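You operate a simulated robot arm through the tools that you are given. There is no shell and no other tool. Be economical: measure what you need, move in short steps, check, and stop when the job is done.

You are at the controls of a simulated two-armed robot. One attempt, no reset.

TASK
Press the set button two times. Put the 25 MM bearing from the top of the packing bench on the clear part of the workbench and the 20 MM bearing on the long shelf under the packing bench. Put the sensor with the largest size on its label from the top of the packing bench on the long shelf under the packing bench. Fetch the green crushed carton from the top of the packing bench and stand it on the clear part of the workbench. Put the sponge from the middle of the drawer bench on the back of the workbench. Open the right freezer lid. The order is free. Set down upright: sensor, crushed carton.

It is judged by the outcome, as a careful person would: the job done as asked, and still so three seconds after it is handed in. It fails if anything else is knocked over, pushed out of place, dropped, spilled or broken. Lids that push on must go on centred and level and be pressed home; caps that screw on are set level and turned clockwise until they are tight.

THE ROBOT
Two 7-joint arms with fingered hands on one trunk, on a base that drives. Base frame: it is fixed to the floor where the robot stands at the start and does not move with it; the origin is under the middle of the robot, x ahead of it, y to its left, z up; the surface under the hand at the start is at about z = 860. Readings come in mm, rad, newtons and seconds.
The left shoulder is at the start at [22, 125, 1390], the right one opposite. With the tool pointing down near the work surface each hand reaches from about 100 to 760 mm from the robot's upright axis, wherever it stands, measured 20 degrees to its own side. Places, roughly: back of the workbench [700, -3800, 900]; bearing [250, 250, 750]; clear part of the workbench [400, -3300, 900]; crushed carton [250, -500, 1000]; long shelf under the packing bench [400, -100, 300]; right freezer lid [-2700, -8700, 800]; sensor [500, -500, 1000]; set button [500, 100, 900]; sponge (10x7x4 cm) [-1900, -900, 800]. Payload 4 kg a hand.
Tool frame (each hand has its own): the origin (TCP) lies between the finger pads and is the grasp point; the fingertips stand 29 mm ahead of it; z points along the fingers, y is the line along which they close. The gripper opens to 100 mm. The gripper's body begins 34 mm behind the TCP. The gripper is a hand of 5 fingers: y runs from the thumb to the fingers, the wrist lies at [-15, -105, -177] in the tool frame.
Orientation is that of the tool frame in the base frame, as [roll, pitch, yaw] about the fixed x, y, z axes, in that order (R = Rz(yaw) Ry(pitch) Rx(roll)). With the fingers straight down and the wrist toward the robot, the tool's x, y and z point along [0, 1, 0], [1, 0, 0] and [0, 0, -1] of the base frame.

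THE INTERFACE
- The arms move only by the tool servo_tool. It takes "left_motion", "right_motion" or both (then of equal length, played together; a hand with none holds still); each is a list of rows, each a list of 6 numbers: the turn, a rotation vector about the tool's x, y, z in rad, then the shift along the tool's x, y, z in mm. In form: [[ax, ay, az, x, y, z], ...]. A call has 1 to 8 rows; each row is the pose to reach, as a shift and turn from the pose commanded when the call began, along the tool's axes at that moment. A row lasts 0.2 s, in which the tool goes at most 50 mm and 0.15 rad; a call with a longer step from one row to the next is refused whole. Where a pose cannot be reached the arm comes as near as it can. A force on the tool above 40 N (or 10 N above the force at the start of the call, whichever is more), or a blocked arm, ends the call early, and 0.2 s more pass. In this call time passes only in rows, and 0.2 s behind the last. The reply holds the time, the measured pose of the TCP, the force on the tool along the base axes, the opening and the grip force, in the units named above and with some noise, with the torque about the TCP (base axes, N m) and any sound that the robot's microphone picked up.
- Cameras (640 x 400 px; columns grow to the right, rows downward): "scene" is now at [95.1, -25.1, 1491.2]; the picture's right is [-0.35, -0.94, 0.00], its down [-0.78, 0.29, -0.56] and it looks along [0.52, -0.20, -0.83] (base axes); focal length 214 px, centre (320, 200). "left" rides on the left gripper at [-66, -86, -121] in its tool frame; the picture's right is [-0.76, -0.31, 0.58], its down [0.59, -0.70, 0.40] and it looks along [0.28, 0.64, 0.71] (tool axes); focal length 247 px, centre (320, 200). "right" rides on the right gripper at [66, -86, -121] in its tool frame; the picture's right is [-0.76, 0.31, -0.58], its down [-0.59, -0.70, 0.40] and it looks along [-0.28, 0.64, 0.71] (tool axes); focal length 247 px, centre (320, 200). There is no depth. A picture from a camera that has moved, and an enlarged one, comes with that camera's place and axes in the base frame and with its lens.
- snapshot(camera): a new picture of that camera. It takes no simulated time.
- slide_trunk(by): slides the trunk up (or, below 0, down) by that many mm; the arms and the scene camera ride with it, the base frame stays. It gives what a move gives, with no picture.
- roll_base(legs): drives the robot by 1 to 6 legs, each [ahead, turn to the left] in mm and rad, along the robot's own axes; the way and the turn of a leg run together, so that a leg with both is an arc; at most 1500 mm and 3.142 rad a leg. The arms and the cameras ride along, it lands a little off, and it stops where it bumps. It gives what a move gives.
- finger_targets(index, middle, ring, little, thumb_bend, thumb_turn, hand): sets how far each is bent, from 0 (flat) to 1 (curled in); at 0.3 the hand is open as for a grip, at 0.7 the pads meet at the TCP. One left out holds its place. A second passes; each finger stops where it meets its share of the squeeze, and holds until it gets a number again. It is the only way to open and close the hand. It gives what a move gives, with no picture; readings hold the bend of each and the force on index, middle, ring, little, thumb and palm. thumb_turn goes from beside the hand (0) to across from the fingers (1), as for a grip.
- aim_head(pan, tilt): turns the head with the scene camera to pan (to the left, within 1.396 rad either way) and tilt (down, from -0.506 to 1.204), counted from straight ahead of the robot. It gives what a move gives.
- close_up(camera, box): a new picture of the part [left, top, right, bottom] of that camera's present view, enlarged. It takes no simulated time.
- sign_off(): hands the job in; it is judged then, once.

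Go step by step. Nothing tells you exact positions but the pictures and the camera data: compare them with the known pose of the tool, close in by small moves and look again before you grip or let go. The budget is 186 turns and 158 pictures, counting those below and the enlarged ones. Unless the task says otherwise, let go and move clear before handing in.

The tools are called after "Call:" as name(argument=value, ...) on one line, values as JSON. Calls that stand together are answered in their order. servo_tool: Moves the arms, as the interface text tells. Its arguments: {"type":"object","properties":{"left_motion":{"type":"array","items":{"type":"array","items":{"type":"number"}}},"right_motion":{"type":"array","items":{"type":"array","items":{"type":"number"}}}},"required":[]} The other tools are called the same way: slide_trunk (by) slides the trunk up or down; finger_targets (index, middle, ring, little, thumb_bend, thumb_turn, hand) moves the fingers one by one; roll_base (legs) drives the base; aim_head (pan, tilt) turns the head that bears the scene camera; snapshot (camera) takes a picture; close_up (camera, box) takes an enlarged picture of a part of a camera's view; sign_off () hands the job in.

At the start:

```text
time: 0.0
left_eef_pos: [529.4, 9.5, 1227.6]
left_tool_rot: [-3.142, 0.001, 1.57]
left_ft_force: [-0.1, 0.1, 0.5]
left_moment: [0.01, -0.03, -0.02]
left_width: 99.6
left_finger_force: 0.0
left_shape: jaw
left_bend: [0.3, 0.3, 0.3, 0.3, 0.3, 0.98]
left_finger forces: [0.0, 0.0, 0.0, 0.0, 0.0, 0.0]
right_eef_pos: [462.3, -419.9, 1213.5]
right_tool_rot: [3.141, 0.0, 1.571]
right_ft_force: [-0.5, 0.6, 0.3]
right_moment: [0.01, -0.01, 0.01]
right_width: 99.7
right_finger_force: 0.1
right_shape: jaw
right_bend: [0.3, 0.3, 0.3, 0.3, 0.3, 0.98]
right_finger forces: [0.1, 0.1, 0.1, 0.0, 0.1, 0.1]
trunk travel left (down, up): [-587.0, 159.0]
robot x, y, heading: [1.4, -2.5, -0.003]
head pan, tilt: [-0.361, 0.981]
```

scene: 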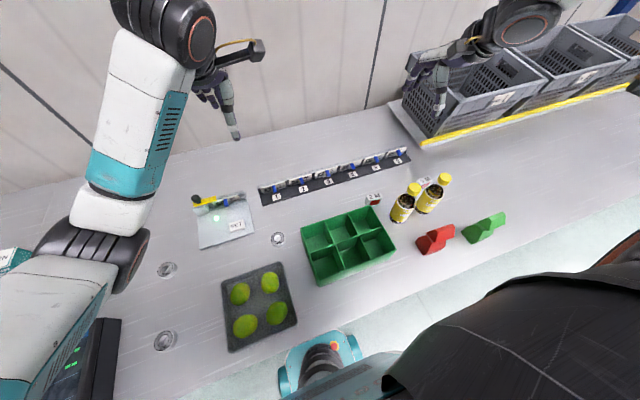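
right: 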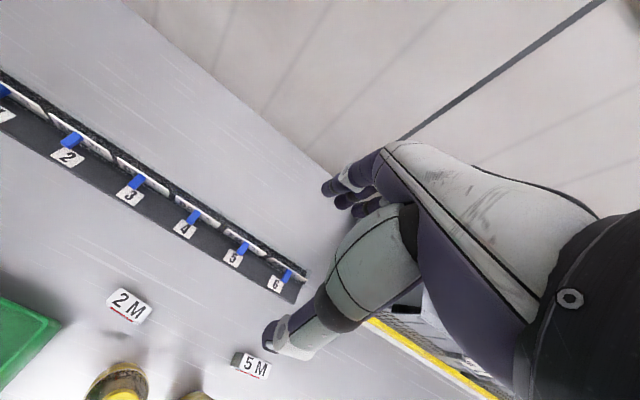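
left: 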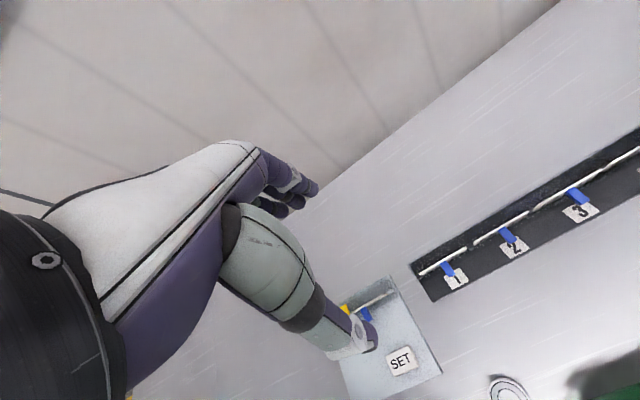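

I see the packing bench with a set panel, ring-like bearings, cartons and labelled items. I'll look closer before moving.

Call:
close_up(camera="scene", box=[140, 160, 340, 360])

Call:
close_up(camera="scene", box=[340, 140, 540, 265])

```text
2.00 times, centred on (240, 260) of scene
camera zoom: at [95.1, -25.1, 1491.2], right [-0.35, -0.94, 0.0], down [-0.78, 0.29, -0.56], along [0.52, -0.2, -0.83], focal length 429 px, centre (480, 80)
```

zoom: 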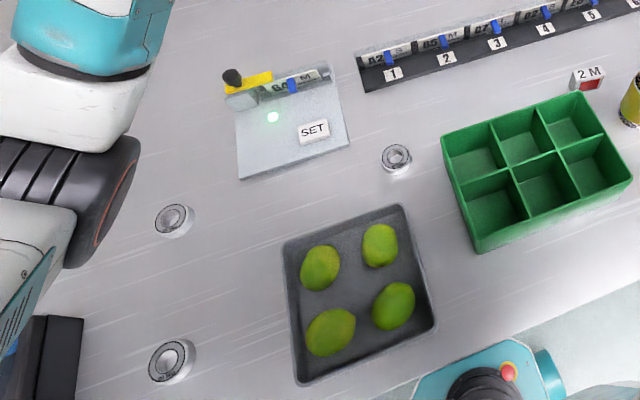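

```text
3.20 times, centred on (440, 202) of scene
camera zoom: at [95.1, -25.1, 1491.2], right [-0.35, -0.94, 0.0], down [-0.78, 0.29, -0.56], along [0.52, -0.2, -0.83], focal length 686 px, centre (-64, 192)
```

zoom: 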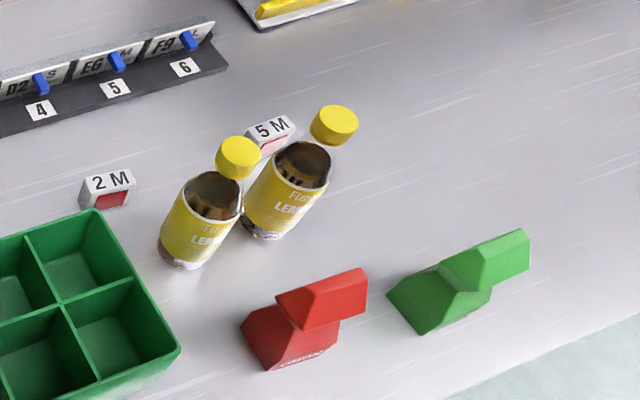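

The bench has clip holders with letter labels, two blocks marked 2 M / 5 M, and three rings. I need legible labels.

Call:
close_up(camera="scene", box=[150, 255, 190, 280])

Call:
close_up(camera="scene", box=[140, 325, 190, 356])

Call:
close_up(camera="scene", box=[250, 135, 420, 241])

Call:
close_up(camera="right", box=[0, 60, 320, 260])

Call:
close_up(camera="scene", box=[185, 185, 295, 254])

```text
16.00 times, centred on (170, 268) of scene
camera zoom: at [95.1, -25.1, 1491.2], right [-0.35, -0.94, 0.0], down [-0.78, 0.29, -0.56], along [0.52, -0.2, -0.83], focal length 3432 px, centre (2720, -880)
```

zoom: 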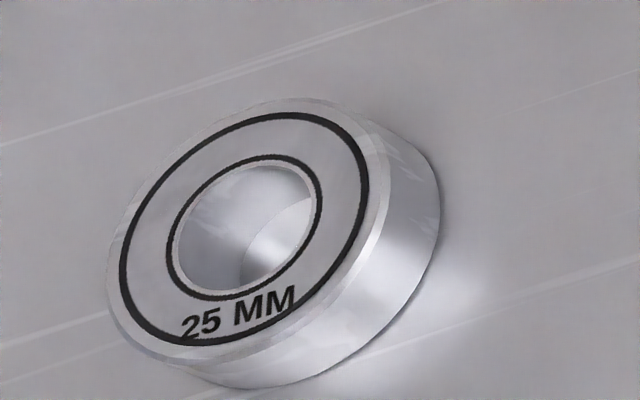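

```text
12.80 times, centred on (165, 340) of scene
camera zoom: at [95.1, -25.1, 1491.2], right [-0.35, -0.94, 0.0], down [-0.78, 0.29, -0.56], along [0.52, -0.2, -0.83], focal length 2745 px, centre (2304, -1598)
```

zoom: 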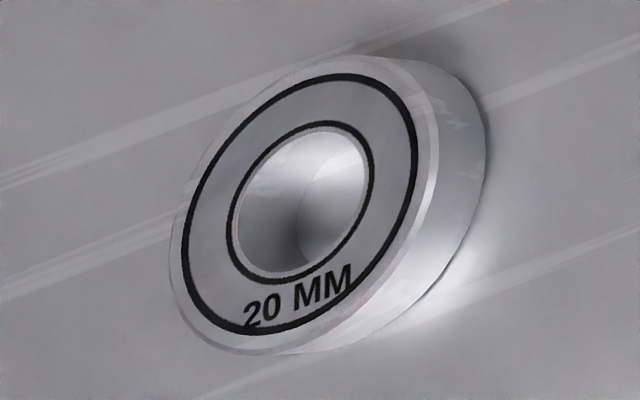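

```text
3.76 times, centred on (335, 188) of scene
camera zoom: at [95.1, -25.1, 1491.2], right [-0.35, -0.94, 0.0], down [-0.78, 0.29, -0.56], along [0.52, -0.2, -0.83], focal length 807 px, centre (264, 245)
```

zoom: 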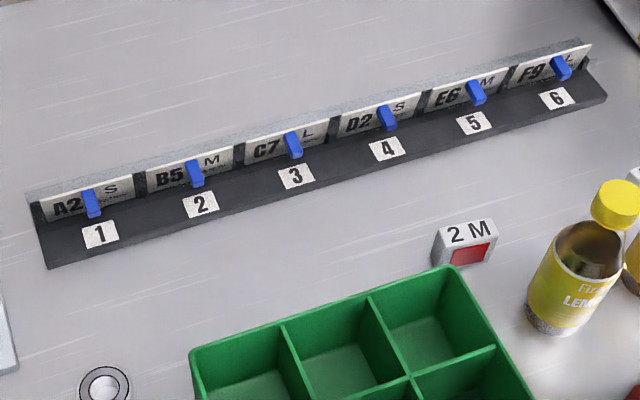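

```text
2.00 times, centred on (160, 160) of right
camera zoom: at [376.6, -354.4, 1335.5], right [0.31, -0.76, 0.58], down [-0.7, -0.59, -0.4], along [0.64, -0.28, -0.71], focal length 494 px, centre (640, 280)
```

zoom: 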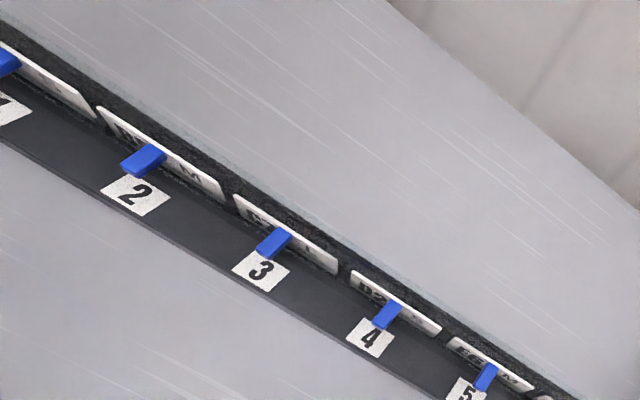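

```text
5.80 times, centred on (240, 220) of scene
camera zoom: at [95.1, -25.1, 1491.2], right [-0.35, -0.94, 0.0], down [-0.78, 0.29, -0.56], along [0.52, -0.2, -0.83], focal length 1243 px, centre (784, 87)
```

zoom: 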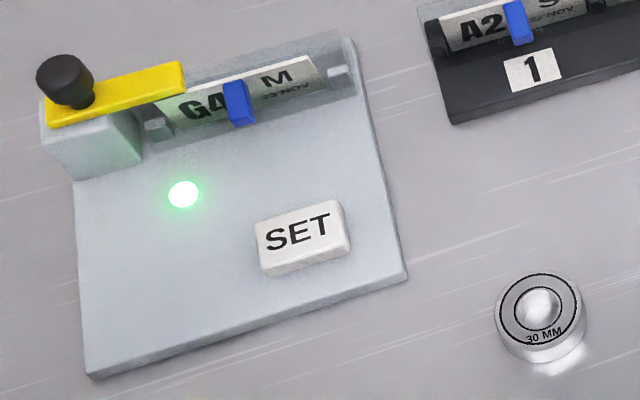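

25 MM and 20 MM bearings are identified; sensors are the small "2 M"/"5 M" blocks (maybe more). I'll look around the bench.

Call:
aim_head(pan=-0.9, tilt=0.75)

Call:
snapshot(camera="scene")

Call:
aim_head(pan=0.5, tilt=0.9)

Call:
snapshot(camera="scene")

```text
time: 1.0
left_eef_pos: [530.6, 9.4, 1229.0]
left_tool_rot: [-3.141, 0.0, 1.572]
left_ft_force: [0.2, 0.4, 0.2]
left_moment: [0.0, -0.01, 0.0]
left_width: 100.0
left_finger_force: 0.1
left_shape: jaw
left_bend: [0.3, 0.3, 0.3, 0.3, 0.3, 0.98]
left_finger forces: [0.1, 0.0, 0.0, 0.0, 0.0, 0.0]
right_eef_pos: [463.2, -420.5, 1213.2]
right_tool_rot: [-3.141, -0.001, 1.572]
right_ft_force: [-0.4, 0.3, 0.7]
right_moment: [-0.04, -0.01, 0.03]
right_width: 99.7
right_finger_force: 0.1
right_shape: jaw
right_bend: [0.3, 0.3, 0.3, 0.3, 0.3, 0.98]
right_finger forces: [0.1, 0.1, 0.0, 0.0, 0.0, 0.0]
trunk travel left (down, up): [-587.0, 159.0]
robot x, y, heading: [1.4, 0.4, -0.004]
head pan, tilt: [-0.901, 0.75]
```

```text
147 pictures are left
camera scene: at [80.4, -64.9, 1508.9], right [-0.78, -0.62, 0.0], down [-0.42, 0.53, -0.73], along [0.45, -0.57, -0.68], focal length 214 px, centre (320, 200)
```

scene: 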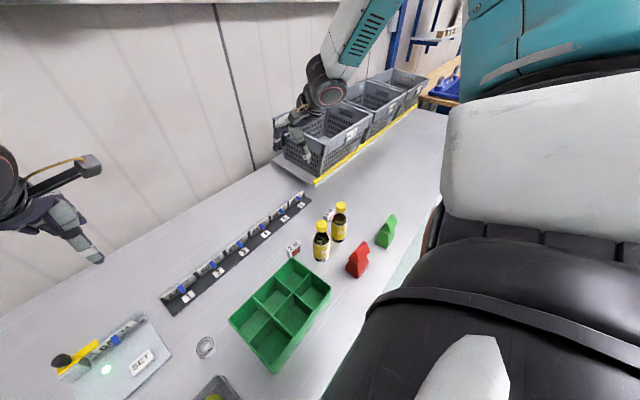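

```text
time: 2.5
left_eef_pos: [531.1, 10.1, 1228.5]
left_tool_rot: [-3.141, -0.001, 1.571]
left_ft_force: [0.5, -0.5, 0.8]
left_moment: [0.01, 0.0, 0.01]
left_width: 99.9
left_finger_force: 0.1
left_shape: jaw
left_bend: [0.3, 0.3, 0.3, 0.3, 0.3, 0.98]
left_finger forces: [0.0, 0.0, 0.0, 0.0, 0.0, 0.0]
right_eef_pos: [463.6, -419.0, 1214.0]
right_tool_rot: [3.141, -0.002, 1.571]
right_ft_force: [-1.1, 0.7, 0.2]
right_moment: [0.05, -0.02, 0.02]
right_width: 99.8
right_finger_force: 0.1
right_shape: jaw
right_bend: [0.3, 0.3, 0.3, 0.3, 0.3, 0.98]
right_finger forces: [0.0, 0.0, 0.0, 0.0, 0.0, 0.1]
trunk travel left (down, up): [-587.0, 159.0]
robot x, y, heading: [0.3, -1.7, 0.0]
head pan, tilt: [0.499, 0.901]
```

```text
146 pictures are left
camera scene: at [95.2, 36.1, 1497.0], right [0.48, -0.88, 0.0], down [-0.69, -0.37, -0.62], along [0.55, 0.3, -0.78], focal length 214 px, centre (320, 200)
```

scene: 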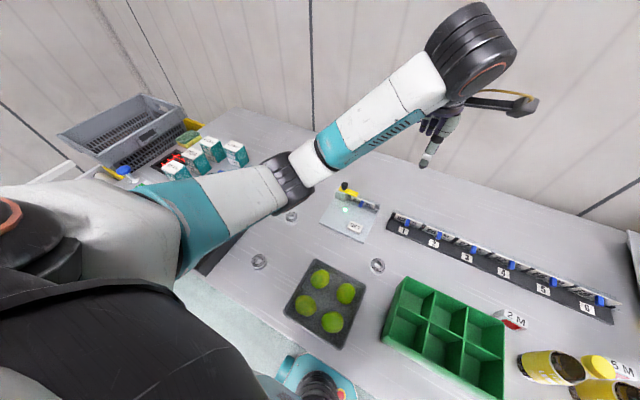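

Items located by ray estimates: SET ≈ (474,110), 25 MM ≈ (406,317), 20 MM ≈ (228,319), 5 M sensor ≈ (424,-560), green carton ≈ (192,-608). I'll shape the left hand into a pointing index and look at it.

Call:
finger_targets(hand="left", index=0.2, middle=1, ring=1, little=1, thumb_bend=0.3, thumb_turn=0.3)

Call:
aim_head(pan=0, tilt=0.6)

Call:
snapshot(camera="scene")

Call:
snapshot(camera="left")

```text
time: 3.5
left_eef_pos: [531.0, 8.9, 1227.3]
left_tool_rot: [3.142, -0.001, 1.571]
left_ft_force: [-0.4, 0.0, 0.1]
left_moment: [-0.02, 0.01, 0.0]
left_width: 130.4
left_finger_force: 0.1
left_shape: fingers
left_bend: [0.2, 1.0, 1.0, 1.0, 0.3, 0.29]
left_finger forces: [0.0, 0.0, 0.0, 0.0, 0.0, 0.1]
right_eef_pos: [463.8, -420.4, 1214.3]
right_tool_rot: [3.141, 0.001, 1.57]
right_ft_force: [-0.4, -0.9, -1.1]
right_moment: [-0.02, 0.04, -0.02]
right_width: 99.8
right_finger_force: 0.0
right_shape: jaw
right_bend: [0.3, 0.3, 0.3, 0.3, 0.3, 0.98]
right_finger forces: [0.0, 0.0, 0.0, 0.0, 0.0, 0.1]
trunk travel left (down, up): [-587.0, 159.0]
robot x, y, heading: [1.6, 2.1, -0.003]
head pan, tilt: [0.499, 0.901]
```

```text
time: 4.4
left_eef_pos: [530.1, 8.9, 1228.2]
left_tool_rot: [-3.141, 0.0, 1.571]
left_ft_force: [-0.2, -0.1, 0.2]
left_moment: [0.0, 0.0, -0.05]
left_width: 130.3
left_finger_force: 0.1
left_shape: fingers
left_bend: [0.2, 1.0, 1.0, 1.0, 0.3, 0.29]
left_finger forces: [0.1, 0.0, 0.1, 0.0, 0.0, 0.0]
right_eef_pos: [462.7, -419.1, 1215.1]
right_tool_rot: [-3.141, 0.0, 1.571]
right_ft_force: [0.9, -0.5, 0.1]
right_moment: [0.0, -0.03, -0.01]
right_width: 99.9
right_finger_force: 0.1
right_shape: jaw
right_bend: [0.3, 0.3, 0.3, 0.3, 0.3, 0.98]
right_finger forces: [0.0, 0.0, 0.0, 0.0, 0.0, 0.0]
trunk travel left (down, up): [-587.0, 159.0]
robot x, y, heading: [2.4, -1.0, 0.001]
head pan, tilt: [0.0, 0.6]
```

```text
145 pictures are left
camera scene: at [117.2, 0.1, 1521.8], right [0.0, -1.0, 0.0], down [-0.57, 0.0, -0.82], along [0.82, 0.0, -0.57], focal length 214 px, centre (320, 200)
```

scene: 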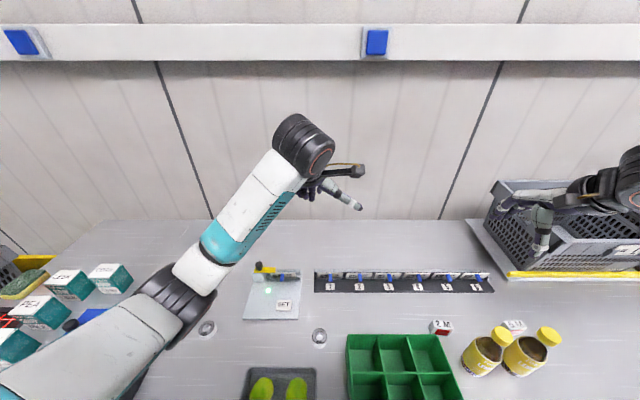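

```text
144 pictures are left
camera left: at [443.5, -57.1, 1347.9], right [-0.31, -0.76, -0.58], down [-0.7, 0.59, -0.4], along [0.64, 0.28, -0.71], focal length 247 px, centre (320, 200)
```

left: 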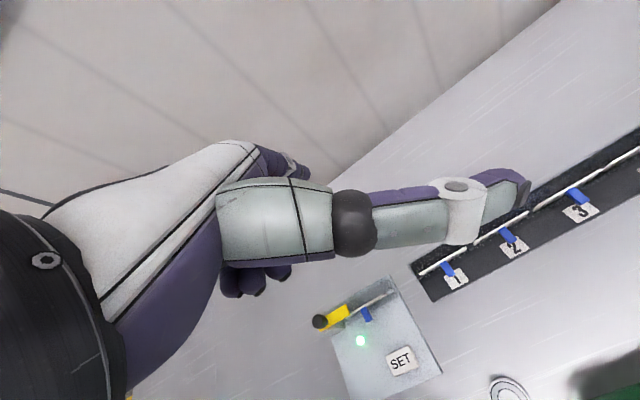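

The TCP is well defined for a closed pinch, so I'll press with thumb and index pinched and the others curled.

Call:
finger_targets(hand="left", index=0.7, middle=0.7, ring=0.9, little=0.9, thumb_bend=0.7, thumb_turn=1)

Call:
servo_tool(left_motion=[[0, 0, 0, 30, -15, 30], [0, 0, 0, 60, -30, 60], [0, 0, 0, 90, -40, 90], [0, 0, 0, 101, -56, 130], [0, 0, 0, 101, -56, 170], [0, 0, 0, 101, -56, 210], [0, 0, 0, 101, -56, 235]])

Call:
snapshot(camera="scene")

Call:
snapshot(camera="left")

```text
time: 5.4
left_eef_pos: [530.3, 9.6, 1227.0]
left_tool_rot: [-3.14, 0.001, 1.571]
left_ft_force: [-0.6, -0.2, 0.1]
left_moment: [0.02, 0.0, 0.02]
left_width: 2.0
left_finger_force: 0.0
left_shape: fingers
left_bend: [0.7, 0.7, 0.9, 0.9, 0.7, 1.0]
left_finger forces: [0.1, 0.0, 0.1, 0.0, 0.0, 0.0]
right_eef_pos: [462.7, -418.9, 1214.3]
right_tool_rot: [-3.142, -0.001, 1.57]
right_ft_force: [0.6, -0.1, -0.5]
right_moment: [0.01, 0.03, -0.03]
right_width: 100.1
right_finger_force: 0.1
right_shape: jaw
right_bend: [0.3, 0.3, 0.3, 0.3, 0.3, 0.98]
right_finger forces: [0.0, 0.0, 0.0, 0.1, 0.0, 0.0]
trunk travel left (down, up): [-587.0, 159.0]
robot x, y, heading: [-1.0, -1.1, 0.002]
head pan, tilt: [0.0, 0.6]
```

```text
time: 7.0
left_eef_pos: [475.3, 112.1, 993.4]
left_tool_rot: [-3.141, 0.0, 1.572]
left_ft_force: [-1.3, -0.3, -0.9]
left_moment: [0.01, -0.01, -0.03]
left_width: 1.7
left_finger_force: 0.1
left_shape: fingers
left_bend: [0.7, 0.7, 0.9, 0.9, 0.7, 1.0]
left_finger forces: [0.0, 0.0, 0.1, 0.0, 0.0, 0.0]
right_eef_pos: [463.1, -421.3, 1215.1]
right_tool_rot: [-3.141, 0.001, 1.57]
right_ft_force: [0.6, 0.7, -0.1]
right_moment: [0.01, 0.0, 0.02]
right_width: 99.8
right_finger_force: 0.0
right_shape: jaw
right_bend: [0.3, 0.3, 0.3, 0.3, 0.3, 0.98]
right_finger forces: [0.0, 0.0, 0.0, 0.0, 0.0, 0.0]
trunk travel left (down, up): [-587.0, 159.0]
robot x, y, heading: [-2.7, -1.4, -0.002]
head pan, tilt: [0.0, 0.6]
```

```text
143 pictures are left
camera scene: at [117.4, -0.1, 1521.8], right [0.0, -1.0, 0.0], down [-0.57, 0.0, -0.82], along [0.82, 0.0, -0.57], focal length 214 px, centre (320, 200)
```

scene: 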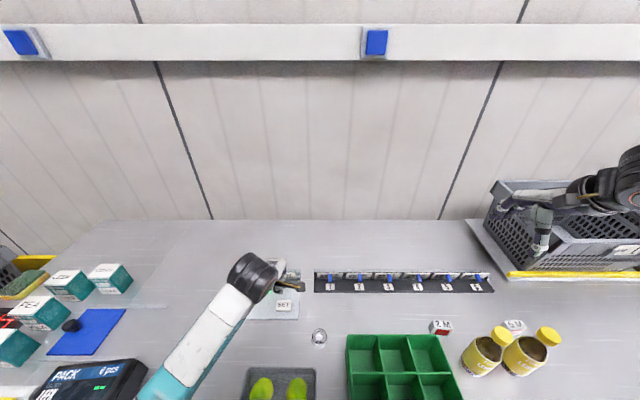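

```text
142 pictures are left
camera left: at [387.5, 44.0, 1114.1], right [-0.31, -0.76, -0.58], down [-0.7, 0.59, -0.4], along [0.64, 0.28, -0.71], focal length 247 px, centre (320, 200)
```

left: 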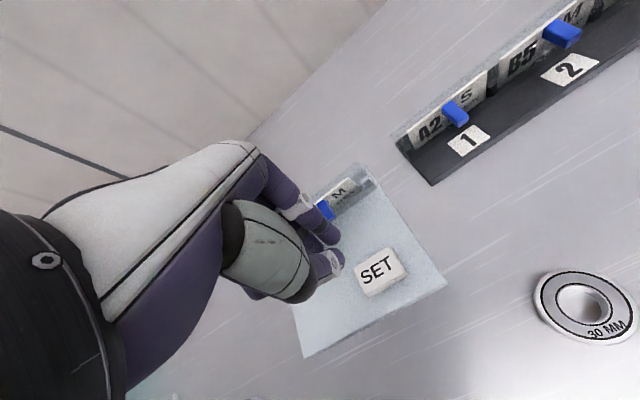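

The tip projects right above SET at (475,111). Descending carefully toward the button.

Call:
servo_tool(left_motion=[[0, 0, 0, 0, 0, 30], [0, 0, 0, 0, 0, 60], [0, 0, 0, 0, 0, 72], [0, 0, 0, 0, 0, 76]])

Call:
close_up(camera="left", box=[200, 120, 440, 270])

```text
time: 8.0
left_eef_pos: [474.8, 109.8, 916.2]
left_tool_rot: [-3.14, 0.0, 1.571]
left_ft_force: [-0.5, -0.2, 0.6]
left_moment: [-0.02, 0.02, 0.01]
left_width: 1.9
left_finger_force: 0.1
left_shape: fingers
left_bend: [0.7, 0.7, 0.9, 0.9, 0.7, 1.0]
left_finger forces: [0.0, 0.0, 0.1, 0.1, 0.2, 0.1]
right_eef_pos: [462.0, -419.6, 1215.6]
right_tool_rot: [-3.14, 0.0, 1.568]
right_ft_force: [0.3, 0.3, -0.1]
right_moment: [-0.01, -0.03, -0.01]
right_width: 100.1
right_finger_force: 0.0
right_shape: jaw
right_bend: [0.3, 0.3, 0.3, 0.3, 0.3, 0.98]
right_finger forces: [0.1, 0.0, 0.1, 0.0, 0.0, 0.0]
trunk travel left (down, up): [-587.0, 159.0]
robot x, y, heading: [-0.6, -1.4, -0.001]
head pan, tilt: [0.0, 0.6]
```

```text
2.67 times, centred on (320, 195) of left
camera zoom: at [387.4, 43.8, 1036.9], right [-0.31, -0.76, -0.58], down [-0.7, 0.59, -0.4], along [0.64, 0.28, -0.71], focal length 659 px, centre (320, 213)
```

zoom: 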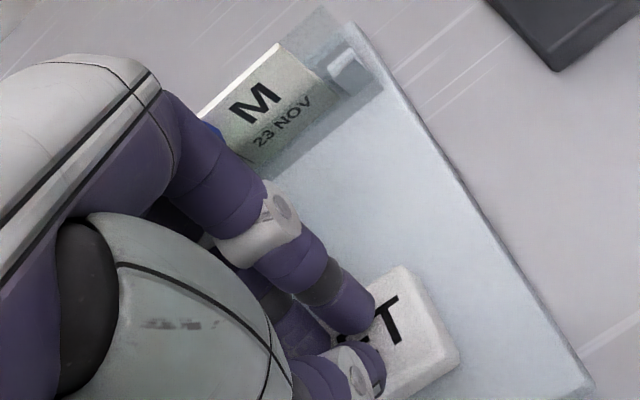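

Tips are over the button; pressing gently now in small steps.

Call:
servo_tool(left_motion=[[0, 0, 0, -5, -5, 4], [0, 0, 0, -5, -5, 8], [0, 0, 0, -5, -5, 12], [0, 0, 0, -5, -5, 15]])

Call:
close_up(camera="left", box=[200, 120, 440, 270])

```text
time: 9.0
left_eef_pos: [469.8, 103.8, 905.2]
left_tool_rot: [3.132, 0.001, 1.572]
left_ft_force: [1.3, -0.4, 25.3]
left_moment: [0.15, -0.05, -0.01]
left_width: 2.9
left_finger_force: 13.3
left_shape: fingers
left_bend: [0.7, 0.72, 0.9, 0.9, 0.7, 1.0]
left_finger forces: [0.0, 15.8, 0.1, 0.0, 12.1, 0.0]
right_eef_pos: [460.8, -420.1, 1215.2]
right_tool_rot: [3.14, 0.0, 1.571]
right_ft_force: [-0.2, 0.1, -0.9]
right_moment: [-0.01, 0.01, -0.01]
right_width: 99.6
right_finger_force: 0.0
right_shape: jaw
right_bend: [0.3, 0.3, 0.3, 0.3, 0.3, 0.98]
right_finger forces: [0.0, 0.0, 0.0, 0.0, 0.1, 0.0]
trunk travel left (down, up): [-587.0, 159.0]
robot x, y, heading: [-1.2, 1.8, -0.0]
head pan, tilt: [0.0, 0.6]
heard: click
```

```text
2.67 times, centred on (320, 195) of left
camera zoom: at [381.8, 38.3, 1025.2], right [-0.3, -0.76, -0.58], down [-0.7, 0.59, -0.41], along [0.65, 0.28, -0.71], focal length 659 px, centre (320, 213)
```

zoom: 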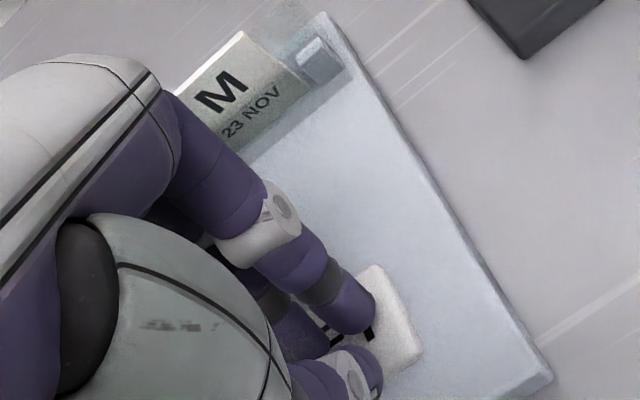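

One click heard. Release fully and press once more the same way.

Call:
servo_tool(left_motion=[[0, 0, 0, 0, 0, -10], [0, 0, 0, 0, 0, -20], [0, 0, 0, 0, 0, -20]])

Call:
servo_tool(left_motion=[[0, 0, 0, 0, 0, 10], [0, 0, 0, 0, 0, 16], [0, 0, 0, 0, 0, 20]])

Call:
servo_tool(left_motion=[[0, 0, 0, 0, 0, -15], [0, 0, 0, 0, 0, -40], [0, 0, 0, 0, 0, -80], [0, 0, 0, 40, 0, -120], [0, 0, 0, 80, 0, -140]])

Call:
close_up(camera="left", box=[200, 100, 640, 400])

```text
time: 9.8
left_eef_pos: [468.1, 104.4, 921.4]
left_tool_rot: [-3.139, -0.003, 1.572]
left_ft_force: [0.4, 0.3, -0.2]
left_moment: [-0.03, 0.0, 0.02]
left_width: 1.4
left_finger_force: 0.1
left_shape: fingers
left_bend: [0.7, 0.7, 0.9, 0.9, 0.7, 1.0]
left_finger forces: [0.0, 0.1, 0.1, 0.0, 0.0, 0.0]
right_eef_pos: [463.1, -419.7, 1215.6]
right_tool_rot: [3.14, 0.001, 1.571]
right_ft_force: [-0.2, 0.4, -0.2]
right_moment: [-0.04, 0.0, 0.0]
right_width: 100.1
right_finger_force: 0.0
right_shape: jaw
right_bend: [0.3, 0.3, 0.3, 0.3, 0.3, 0.98]
right_finger forces: [0.1, 0.1, 0.0, 0.1, 0.0, 0.1]
trunk travel left (down, up): [-587.0, 159.0]
robot x, y, heading: [-2.2, -1.4, 0.003]
head pan, tilt: [0.0, 0.6]
```

```text
time: 10.6
left_eef_pos: [469.9, 104.1, 905.5]
left_tool_rot: [3.13, 0.001, 1.574]
left_ft_force: [-0.4, 2.9, 25.1]
left_moment: [0.2, 0.05, -0.01]
left_width: 2.8
left_finger_force: 13.8
left_shape: fingers
left_bend: [0.7, 0.72, 0.9, 0.9, 0.7, 1.0]
left_finger forces: [0.1, 13.6, 0.0, 0.0, 13.5, 0.1]
right_eef_pos: [461.4, -418.8, 1215.6]
right_tool_rot: [3.141, 0.001, 1.57]
right_ft_force: [-0.5, 0.4, -0.1]
right_moment: [-0.02, 0.01, 0.01]
right_width: 100.0
right_finger_force: 0.1
right_shape: jaw
right_bend: [0.3, 0.3, 0.3, 0.3, 0.3, 0.98]
right_finger forces: [0.0, 0.0, 0.0, 0.0, 0.0, 0.0]
trunk travel left (down, up): [-587.0, 159.0]
robot x, y, heading: [-2.8, 3.5, 0.0]
head pan, tilt: [0.0, 0.6]
heard: click
```

```text
refused: row 4 steps farther than a row can; nothing moved
```

```text
1.33 times, centred on (420, 250) of left
camera zoom: at [382.0, 38.5, 1025.3], right [-0.3, -0.76, -0.58], down [-0.7, 0.59, -0.41], along [0.65, 0.28, -0.71], focal length 329 px, centre (187, 133)
```

zoom: 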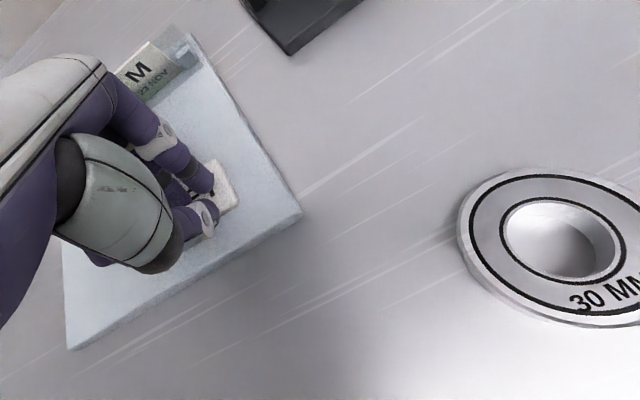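

Two clicks registered. Lifting the left hand, opening it, and moving to above the 20 MM bearing.

Call:
servo_tool(left_motion=[[0, 0, 0, 0, 0, -15], [0, 0, 0, 0, -5, -55], [0, 0, 0, 5, -20, -100], [0, 0, 0, 40, -50, -120], [0, 0, 0, 75, -85, -130], [0, 0, 0, 110, -115, -135], [0, 0, 0, 140, -145, -135], [0, 0, 0, 165, -175, -135]])

Call:
servo_tool(left_motion=[[0, 0, 0, 25, -30, 0], [0, 0, 0, 49, -60, 0]])

Call:
finger_targets(hand="left", index=0.3, middle=0.3, ring=0.3, little=0.3, thumb_bend=0.3, thumb_turn=1)

Call:
aim_head(pan=0.6, tilt=1.0)

Call:
snapshot(camera="left")

Call:
snapshot(camera="scene")

```text
refused: row 4 steps farther than a row can; nothing moved
```

```text
time: 11.2
left_eef_pos: [406.1, 153.0, 900.5]
left_tool_rot: [-3.137, -0.002, 1.57]
left_ft_force: [0.1, -0.3, 0.1]
left_moment: [-0.01, -0.02, 0.02]
left_width: 1.5
left_finger_force: 0.0
left_shape: fingers
left_bend: [0.7, 0.7, 0.9, 0.9, 0.7, 1.0]
left_finger forces: [0.0, 0.1, 0.0, 0.0, 0.0, 0.0]
right_eef_pos: [461.5, -419.1, 1214.8]
right_tool_rot: [-3.141, 0.0, 1.57]
right_ft_force: [-0.3, -0.9, 0.7]
right_moment: [0.01, 0.0, 0.0]
right_width: 99.9
right_finger_force: 0.0
right_shape: jaw
right_bend: [0.3, 0.3, 0.3, 0.3, 0.3, 0.98]
right_finger forces: [0.0, 0.1, 0.0, 0.0, 0.0, 0.0]
trunk travel left (down, up): [-587.0, 159.0]
robot x, y, heading: [-0.1, -1.2, -0.0]
head pan, tilt: [0.0, 0.6]
```

```text
time: 12.2
left_eef_pos: [413.4, 153.0, 902.9]
left_tool_rot: [3.135, 0.001, 1.571]
left_ft_force: [0.3, 0.8, -1.0]
left_moment: [-0.06, 0.02, 0.02]
left_width: 98.5
left_finger_force: 0.0
left_shape: fingers
left_bend: [0.3, 0.3, 0.3, 0.3, 0.3, 0.98]
left_finger forces: [0.0, 0.1, 0.0, 0.1, 0.1, 0.0]
right_eef_pos: [465.5, -419.6, 1213.7]
right_tool_rot: [-3.14, 0.0, 1.571]
right_ft_force: [0.7, 0.6, -0.2]
right_moment: [0.0, 0.03, 0.0]
right_width: 99.7
right_finger_force: 0.0
right_shape: jaw
right_bend: [0.3, 0.3, 0.3, 0.3, 0.3, 0.98]
right_finger forces: [0.0, 0.0, 0.0, 0.0, 0.0, 0.0]
trunk travel left (down, up): [-587.0, 159.0]
robot x, y, heading: [-0.6, 1.3, -0.004]
head pan, tilt: [0.0, 0.6]
```

```text
time: 13.2
left_eef_pos: [409.5, 151.5, 902.4]
left_tool_rot: [3.14, 0.0, 1.569]
left_ft_force: [-0.4, 0.1, 0.4]
left_moment: [0.0, 0.03, 0.0]
left_width: 98.1
left_finger_force: 0.0
left_shape: fingers
left_bend: [0.3, 0.3, 0.3, 0.3, 0.3, 0.98]
left_finger forces: [0.0, 0.0, 0.0, 0.0, 0.1, 0.1]
right_eef_pos: [462.0, -419.3, 1214.7]
right_tool_rot: [3.141, 0.0, 1.572]
right_ft_force: [0.2, -0.6, -0.7]
right_moment: [-0.02, -0.03, 0.01]
right_width: 99.8
right_finger_force: 0.0
right_shape: jaw
right_bend: [0.3, 0.3, 0.3, 0.3, 0.3, 0.98]
right_finger forces: [0.0, 0.0, 0.0, 0.0, 0.1, 0.0]
trunk travel left (down, up): [-587.0, 159.0]
robot x, y, heading: [1.6, 0.6, -0.002]
head pan, tilt: [0.6, 1.0]
```

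```text
138 pictures are left
camera left: at [322.2, 86.1, 1021.9], right [-0.31, -0.76, -0.58], down [-0.7, 0.59, -0.4], along [0.64, 0.28, -0.71], focal length 247 px, centre (320, 200)
```

left: 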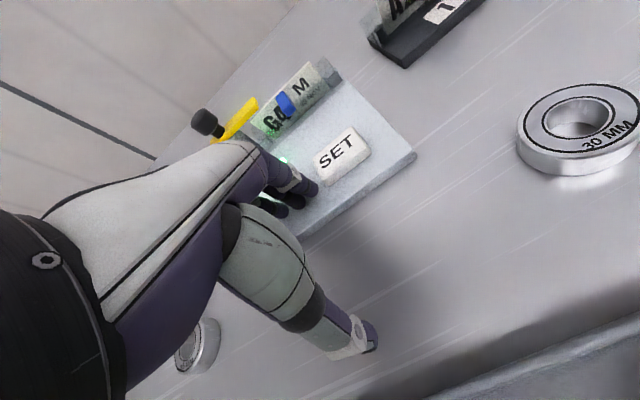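

```text
137 pictures are left
camera scene: at [86.4, 39.3, 1489.8], right [0.56, -0.83, 0.0], down [-0.69, -0.47, -0.54], along [0.45, 0.31, -0.84], focal length 214 px, centre (320, 200)
```

scene: 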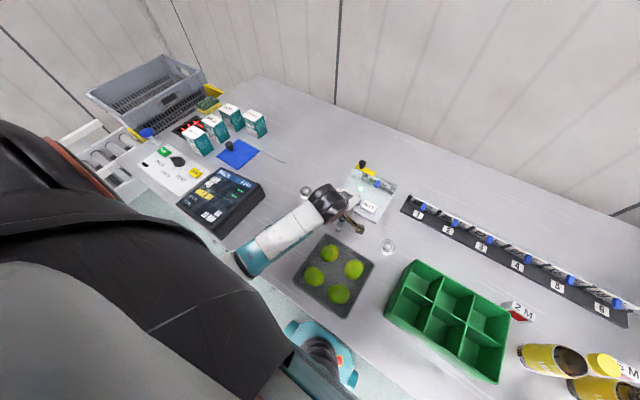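

The slide was harmless, though unplanned (my lift rows exceeded the limit). Now lifting properly and moving toward the 20 MM bearing with step norms under 50.

Call:
servo_tool(left_motion=[[0, 0, 0, 0, 0, -40], [0, 0, 0, 0, 0, -85], [0, 0, 0, 20, -20, -120], [0, 0, 0, 50, -50, -130], [0, 0, 0, 80, -80, -130], [0, 0, 0, 110, -110, -130], [0, 0, 0, 140, -145, -130], [0, 0, 0, 167, -180, -130]])

Call:
snapshot(camera="left")

Call:
snapshot(camera="scene")

```text
time: 15.0
left_eef_pos: [234.6, 331.1, 1023.9]
left_tool_rot: [3.141, -0.002, 1.57]
left_ft_force: [-0.4, -0.5, 0.8]
left_moment: [0.01, -0.05, 0.0]
left_width: 98.4
left_finger_force: 0.0
left_shape: fingers
left_bend: [0.3, 0.3, 0.3, 0.3, 0.3, 0.98]
left_finger forces: [0.0, 0.1, 0.0, 0.1, 0.0, 0.1]
left hand out of reach, approached as far as the arm can: row 7, 8
right_eef_pos: [461.5, -420.1, 1215.6]
right_tool_rot: [3.141, 0.0, 1.571]
right_ft_force: [-0.2, 0.0, 0.8]
right_moment: [0.01, 0.02, 0.03]
right_width: 99.6
right_finger_force: 0.0
right_shape: jaw
right_bend: [0.3, 0.3, 0.3, 0.3, 0.3, 0.98]
right_finger forces: [0.0, 0.0, 0.1, 0.0, 0.0, 0.0]
trunk travel left (down, up): [-587.0, 159.0]
robot x, y, heading: [1.2, -1.5, -0.001]
head pan, tilt: [0.6, 1.0]
```

```text
136 pictures are left
camera left: at [146.6, 263.8, 1144.2], right [-0.31, -0.76, -0.58], down [-0.7, 0.59, -0.4], along [0.64, 0.28, -0.71], focal length 247 px, centre (320, 200)
```

left: 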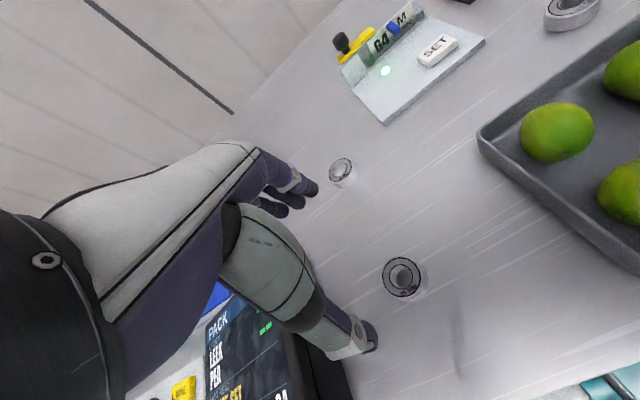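

```text
135 pictures are left
camera scene: at [84.6, 39.5, 1490.0], right [0.57, -0.82, 0.0], down [-0.69, -0.48, -0.54], along [0.45, 0.31, -0.84], focal length 214 px, centre (320, 200)
```

scene: 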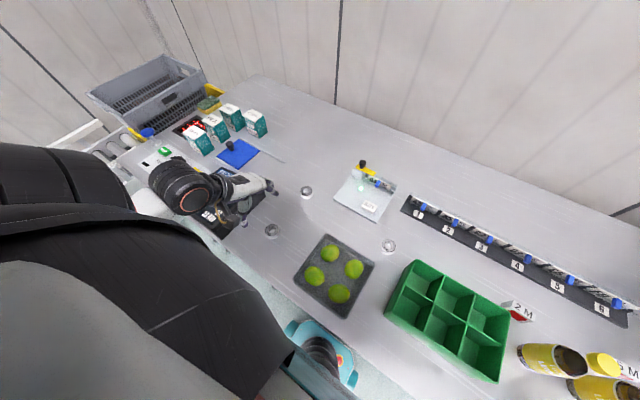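

Bearing 20 MM at (229,317), bearing 25 MM at (405,319). The arm is near its inner limit, so I'll back the base up 120 mm.

Call:
roll_base(legs=[[-120, 0]])

Call:
snapshot(camera="left")

```text
time: 16.2
left_eef_pos: [114.5, 329.8, 1023.4]
left_tool_rot: [-3.141, -0.001, 1.572]
left_ft_force: [-0.8, 0.1, -0.1]
left_moment: [-0.01, -0.02, 0.04]
left_width: 98.5
left_finger_force: 0.0
left_shape: fingers
left_bend: [0.3, 0.3, 0.3, 0.3, 0.3, 0.98]
left_finger forces: [0.0, 0.1, 0.0, 0.0, 0.0, 0.0]
right_eef_pos: [342.9, -419.2, 1215.0]
right_tool_rot: [3.14, 0.0, 1.571]
right_ft_force: [-0.2, -0.2, 0.0]
right_moment: [0.02, -0.01, -0.05]
right_width: 100.0
right_finger_force: 0.0
right_shape: jaw
right_bend: [0.3, 0.3, 0.3, 0.3, 0.3, 0.98]
right_finger forces: [0.1, 0.0, 0.1, 0.0, 0.0, 0.0]
trunk travel left (down, up): [-587.0, 159.0]
robot x, y, heading: [-118.9, -0.2, 0.001]
head pan, tilt: [0.6, 1.0]
```

```text
134 pictures are left
camera left: at [27.9, 263.4, 1144.0], right [-0.31, -0.76, -0.58], down [-0.7, 0.59, -0.4], along [0.64, 0.28, -0.71], focal length 247 px, centre (320, 200)
```

left: 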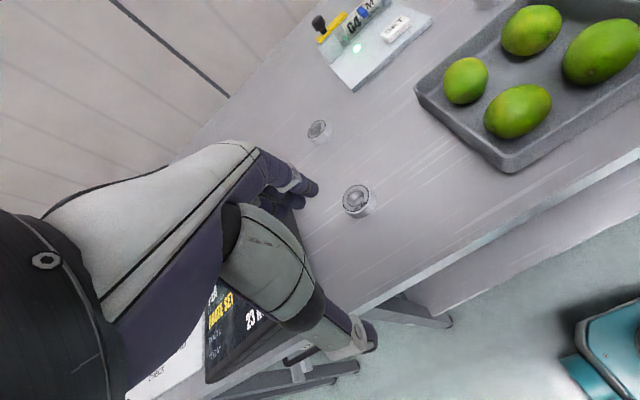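

Moving forward over the bearing and down to mid height.

Call:
servo_tool(left_motion=[[0, 0, 0, -4, 40, 0], [0, 0, 0, -8, 80, 10], [0, 0, 0, -13, 115, 20], [0, 0, 0, -13, 115, 60]])

Call:
snapshot(camera="left")

```text
time: 17.2
left_eef_pos: [229.9, 317.9, 963.7]
left_tool_rot: [3.141, 0.002, 1.573]
left_ft_force: [0.0, 0.1, 0.0]
left_moment: [0.03, 0.03, 0.03]
left_width: 98.4
left_finger_force: 0.0
left_shape: fingers
left_bend: [0.3, 0.3, 0.3, 0.3, 0.3, 0.98]
left_finger forces: [0.0, 0.0, 0.0, 0.0, 0.0, 0.0]
right_eef_pos: [343.6, -419.0, 1215.9]
right_tool_rot: [3.141, 0.001, 1.573]
right_ft_force: [-0.4, 0.4, 0.9]
right_moment: [0.07, 0.0, 0.0]
right_width: 99.9
right_finger_force: 0.2
right_shape: jaw
right_bend: [0.3, 0.3, 0.3, 0.3, 0.3, 0.98]
right_finger forces: [0.1, 0.0, 0.0, 0.1, 0.0, 0.0]
trunk travel left (down, up): [-587.0, 159.0]
robot x, y, heading: [-117.4, 2.0, 0.004]
head pan, tilt: [0.6, 1.0]
```

```text
133 pictures are left
camera left: at [143.8, 250.4, 1083.8], right [-0.31, -0.76, -0.58], down [-0.7, 0.59, -0.4], along [0.64, 0.28, -0.71], focal length 247 px, centre (320, 200)
```

left: 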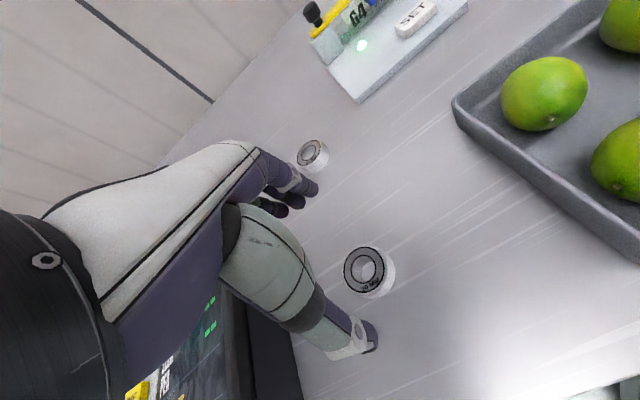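

Bearing sits under the TCP within 2 mm. Descending with force watch.

Call:
servo_tool(left_motion=[[0, 0, 0, 0, -2, 25], [0, 0, 0, 0, -2, 50], [0, 0, 0, 0, -2, 62], [0, 0, 0, 0, -2, 67], [0, 0, 0, 0, -2, 70]])

Call:
snapshot(camera="left")

```text
time: 18.4
left_eef_pos: [228.6, 317.6, 893.9]
left_tool_rot: [-3.14, -0.002, 1.573]
left_ft_force: [0.0, -0.1, 0.7]
left_moment: [-0.03, 0.0, -0.02]
left_width: 98.7
left_finger_force: 0.0
left_shape: fingers
left_bend: [0.3, 0.3, 0.3, 0.3, 0.3, 0.98]
left_finger forces: [0.0, 0.0, 0.0, 0.1, 0.0, 0.0]
right_eef_pos: [344.1, -418.5, 1214.6]
right_tool_rot: [-3.141, -0.001, 1.571]
right_ft_force: [-0.6, 0.6, 0.3]
right_moment: [0.02, 0.01, -0.03]
right_width: 99.8
right_finger_force: 0.0
right_shape: jaw
right_bend: [0.3, 0.3, 0.3, 0.3, 0.3, 0.98]
right_finger forces: [0.1, 0.0, 0.0, 0.1, 0.0, 0.0]
trunk travel left (down, up): [-587.0, 159.0]
robot x, y, heading: [-116.2, -1.1, -0.001]
head pan, tilt: [0.6, 1.0]
```

```text
132 pictures are left
camera left: at [141.9, 250.8, 1013.8], right [-0.31, -0.76, -0.58], down [-0.7, 0.59, -0.4], along [0.64, 0.28, -0.71], focal length 247 px, centre (320, 200)
```

left: 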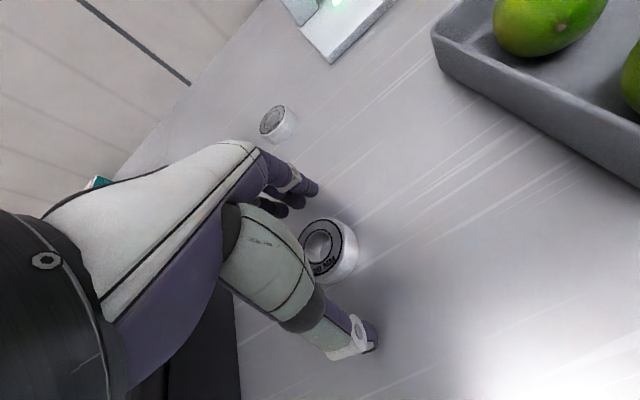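

The bearing is between thumb and fingers. A little lower, then grip.

Call:
servo_tool(left_motion=[[0, 0, 0, -1, -1, 3], [0, 0, 0, -1, -1, 5]])

Call:
finger_targets(hand="left", index=0.7, middle=0.7, ring=0.7, little=0.7, thumb_bend=0.7)

Call:
snapshot(camera="left")

```text
time: 19.1
left_eef_pos: [228.2, 316.0, 888.9]
left_tool_rot: [3.141, 0.001, 1.571]
left_ft_force: [-0.7, 0.2, 0.6]
left_moment: [0.01, 0.03, -0.02]
left_width: 98.4
left_finger_force: 0.0
left_shape: fingers
left_bend: [0.3, 0.3, 0.3, 0.3, 0.3, 0.98]
left_finger forces: [0.0, 0.2, 0.1, 0.0, 0.3, 0.1]
right_eef_pos: [344.2, -419.0, 1215.6]
right_tool_rot: [-3.141, 0.0, 1.573]
right_ft_force: [0.3, 0.2, 0.0]
right_moment: [-0.01, 0.0, 0.02]
right_width: 99.6
right_finger_force: 0.1
right_shape: jaw
right_bend: [0.3, 0.3, 0.3, 0.3, 0.3, 0.98]
right_finger forces: [0.0, 0.1, 0.0, 0.0, 0.0, 0.0]
trunk travel left (down, up): [-587.0, 159.0]
robot x, y, heading: [-121.0, 0.4, 0.004]
head pan, tilt: [0.6, 1.0]
```

```text
time: 20.1
left_eef_pos: [229.4, 314.5, 892.5]
left_tool_rot: [3.129, -0.002, 1.572]
left_ft_force: [2.5, 0.6, 39.1]
left_moment: [0.09, 0.76, -0.03]
left_width: 36.9
left_finger_force: 31.2
left_shape: fingers
left_bend: [0.65, 0.62, 0.67, 0.7, 0.57, 1.0]
left_finger forces: [4.8, 18.5, 2.4, 0.1, 35.7, 0.1]
right_eef_pos: [342.1, -420.4, 1215.5]
right_tool_rot: [3.138, -0.002, 1.573]
right_ft_force: [-0.3, 0.3, 0.1]
right_moment: [0.0, 0.02, -0.01]
right_width: 99.7
right_finger_force: 0.0
right_shape: jaw
right_bend: [0.3, 0.3, 0.3, 0.3, 0.3, 0.98]
right_finger forces: [0.0, 0.1, 0.0, 0.1, 0.1, 0.0]
trunk travel left (down, up): [-587.0, 159.0]
robot x, y, heading: [-119.2, 1.7, -0.002]
head pan, tilt: [0.6, 1.0]
```

```text
131 pictures are left
camera left: at [141.1, 248.3, 1012.0], right [-0.3, -0.76, -0.58], down [-0.7, 0.59, -0.4], along [0.65, 0.28, -0.71], focal length 247 px, centre (320, 200)
```

left: 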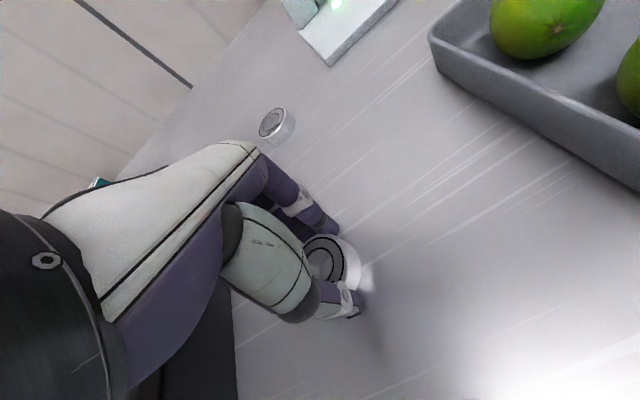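

Gripped with 31 N (fingers press the table a bit). Lifting.

Call:
servo_tool(left_motion=[[0, 0, 0, 0, 0, -5], [0, 0, 0, 0, 0, -25], [0, 0, 0, 0, 0, -60], [0, 0, 0, 0, 0, -100], [0, 0, 0, 0, 0, -140]])

Call:
snapshot(camera="left")

```text
time: 21.2
left_eef_pos: [226.5, 316.2, 1029.0]
left_tool_rot: [-3.138, 0.001, 1.573]
left_ft_force: [0.0, 0.2, -0.9]
left_moment: [-0.01, -0.01, 0.0]
left_width: 36.4
left_finger_force: 14.5
left_shape: fingers
left_bend: [0.64, 0.62, 0.67, 0.7, 0.57, 1.0]
left_finger forces: [5.6, 6.7, 2.1, 0.0, 13.9, 0.0]
right_eef_pos: [342.9, -418.9, 1215.6]
right_tool_rot: [3.141, -0.001, 1.573]
right_ft_force: [0.7, -0.5, 0.1]
right_moment: [0.0, 0.0, -0.03]
right_width: 99.9
right_finger_force: 0.1
right_shape: jaw
right_bend: [0.3, 0.3, 0.3, 0.3, 0.3, 0.98]
right_finger forces: [0.0, 0.0, 0.0, 0.0, 0.0, 0.0]
trunk travel left (down, up): [-587.0, 159.0]
robot x, y, heading: [-120.0, -4.2, -0.002]
head pan, tilt: [0.6, 1.0]
```

```text
130 pictures are left
camera left: at [140.3, 250.5, 1149.2], right [-0.31, -0.76, -0.58], down [-0.7, 0.59, -0.4], along [0.64, 0.28, -0.71], focal length 247 px, centre (320, 200)
```

left: 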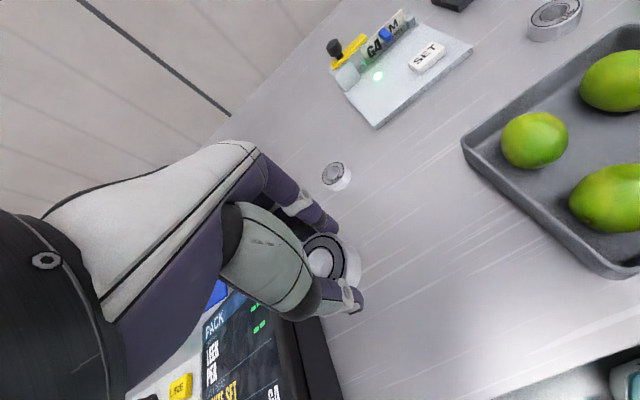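

Bearing held. Now look at the sensor with the right hand camera and the head.

Call:
aim_head(pan=-0.75, tilt=0.85)

Call:
servo_tool(right_motion=[[0, 0, 0, -40, 20, 20], [0, 0, 0, -80, 40, 40], [0, 0, 0, -115, 60, 60]])

Call:
snapshot(camera="right")

Call:
close_up(camera="scene", box=[240, 140, 480, 290])

```text
time: 22.8
left_eef_pos: [227.8, 316.7, 1027.6]
left_tool_rot: [-3.141, 0.001, 1.574]
left_ft_force: [0.9, 0.0, -0.6]
left_moment: [-0.03, -0.03, -0.02]
left_width: 36.2
left_finger_force: 14.0
left_shape: fingers
left_bend: [0.64, 0.62, 0.67, 0.7, 0.57, 1.0]
left_finger forces: [5.4, 6.6, 2.4, 0.0, 13.8, 0.1]
right_eef_pos: [343.0, -419.1, 1214.1]
right_tool_rot: [-3.141, 0.001, 1.574]
right_ft_force: [-0.5, -0.2, 1.2]
right_moment: [0.01, -0.04, -0.03]
right_width: 99.6
right_finger_force: 0.0
right_shape: jaw
right_bend: [0.3, 0.3, 0.3, 0.3, 0.3, 0.98]
right_finger forces: [0.0, 0.0, 0.1, 0.0, 0.1, 0.0]
trunk travel left (down, up): [-587.0, 159.0]
robot x, y, heading: [-117.3, -1.1, -0.002]
head pan, tilt: [-0.75, 0.85]
```

```text
time: 23.6
left_eef_pos: [227.3, 316.7, 1029.3]
left_tool_rot: [-3.141, 0.0, 1.572]
left_ft_force: [0.3, -0.3, -1.4]
left_moment: [0.01, 0.01, 0.04]
left_width: 36.3
left_finger_force: 13.7
left_shape: fingers
left_bend: [0.64, 0.62, 0.67, 0.7, 0.57, 1.0]
left_finger forces: [5.4, 6.5, 2.3, 0.0, 13.6, 0.1]
right_eef_pos: [406.8, -536.6, 1151.1]
right_tool_rot: [-3.14, 0.0, 1.572]
right_ft_force: [0.0, -0.4, 0.3]
right_moment: [0.01, 0.02, 0.02]
right_width: 99.8
right_finger_force: 0.2
right_shape: jaw
right_bend: [0.3, 0.3, 0.3, 0.3, 0.3, 0.98]
right_finger forces: [0.0, 0.0, 0.0, 0.0, 0.1, 0.0]
trunk travel left (down, up): [-587.0, 159.0]
robot x, y, heading: [-117.1, -3.9, -0.0]
head pan, tilt: [-0.75, 0.85]
```

```text
129 pictures are left
camera right: at [320.5, -471.7, 1273.7], right [0.31, -0.76, 0.58], down [-0.7, -0.59, -0.4], along [0.64, -0.28, -0.71], focal length 247 px, centre (320, 200)
```

right: 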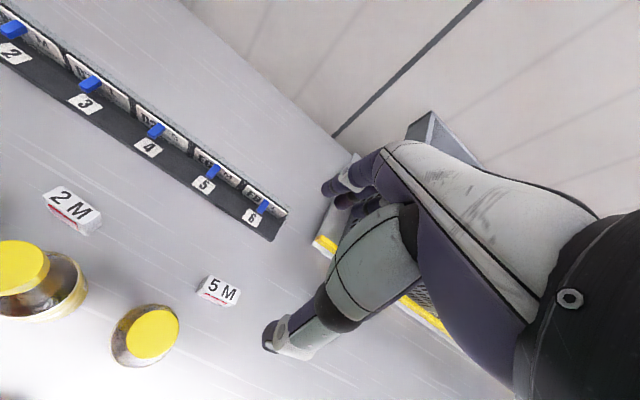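

```text
2.67 times, centred on (360, 215) of scene
camera zoom: at [-31.5, -54.5, 1500.7], right [-0.68, -0.73, 0.0], down [-0.55, 0.51, -0.66], along [0.48, -0.45, -0.75], focal length 572 px, centre (213, 160)
```

zoom: 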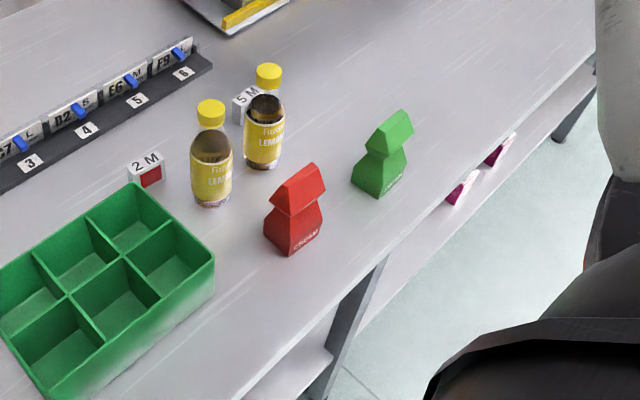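

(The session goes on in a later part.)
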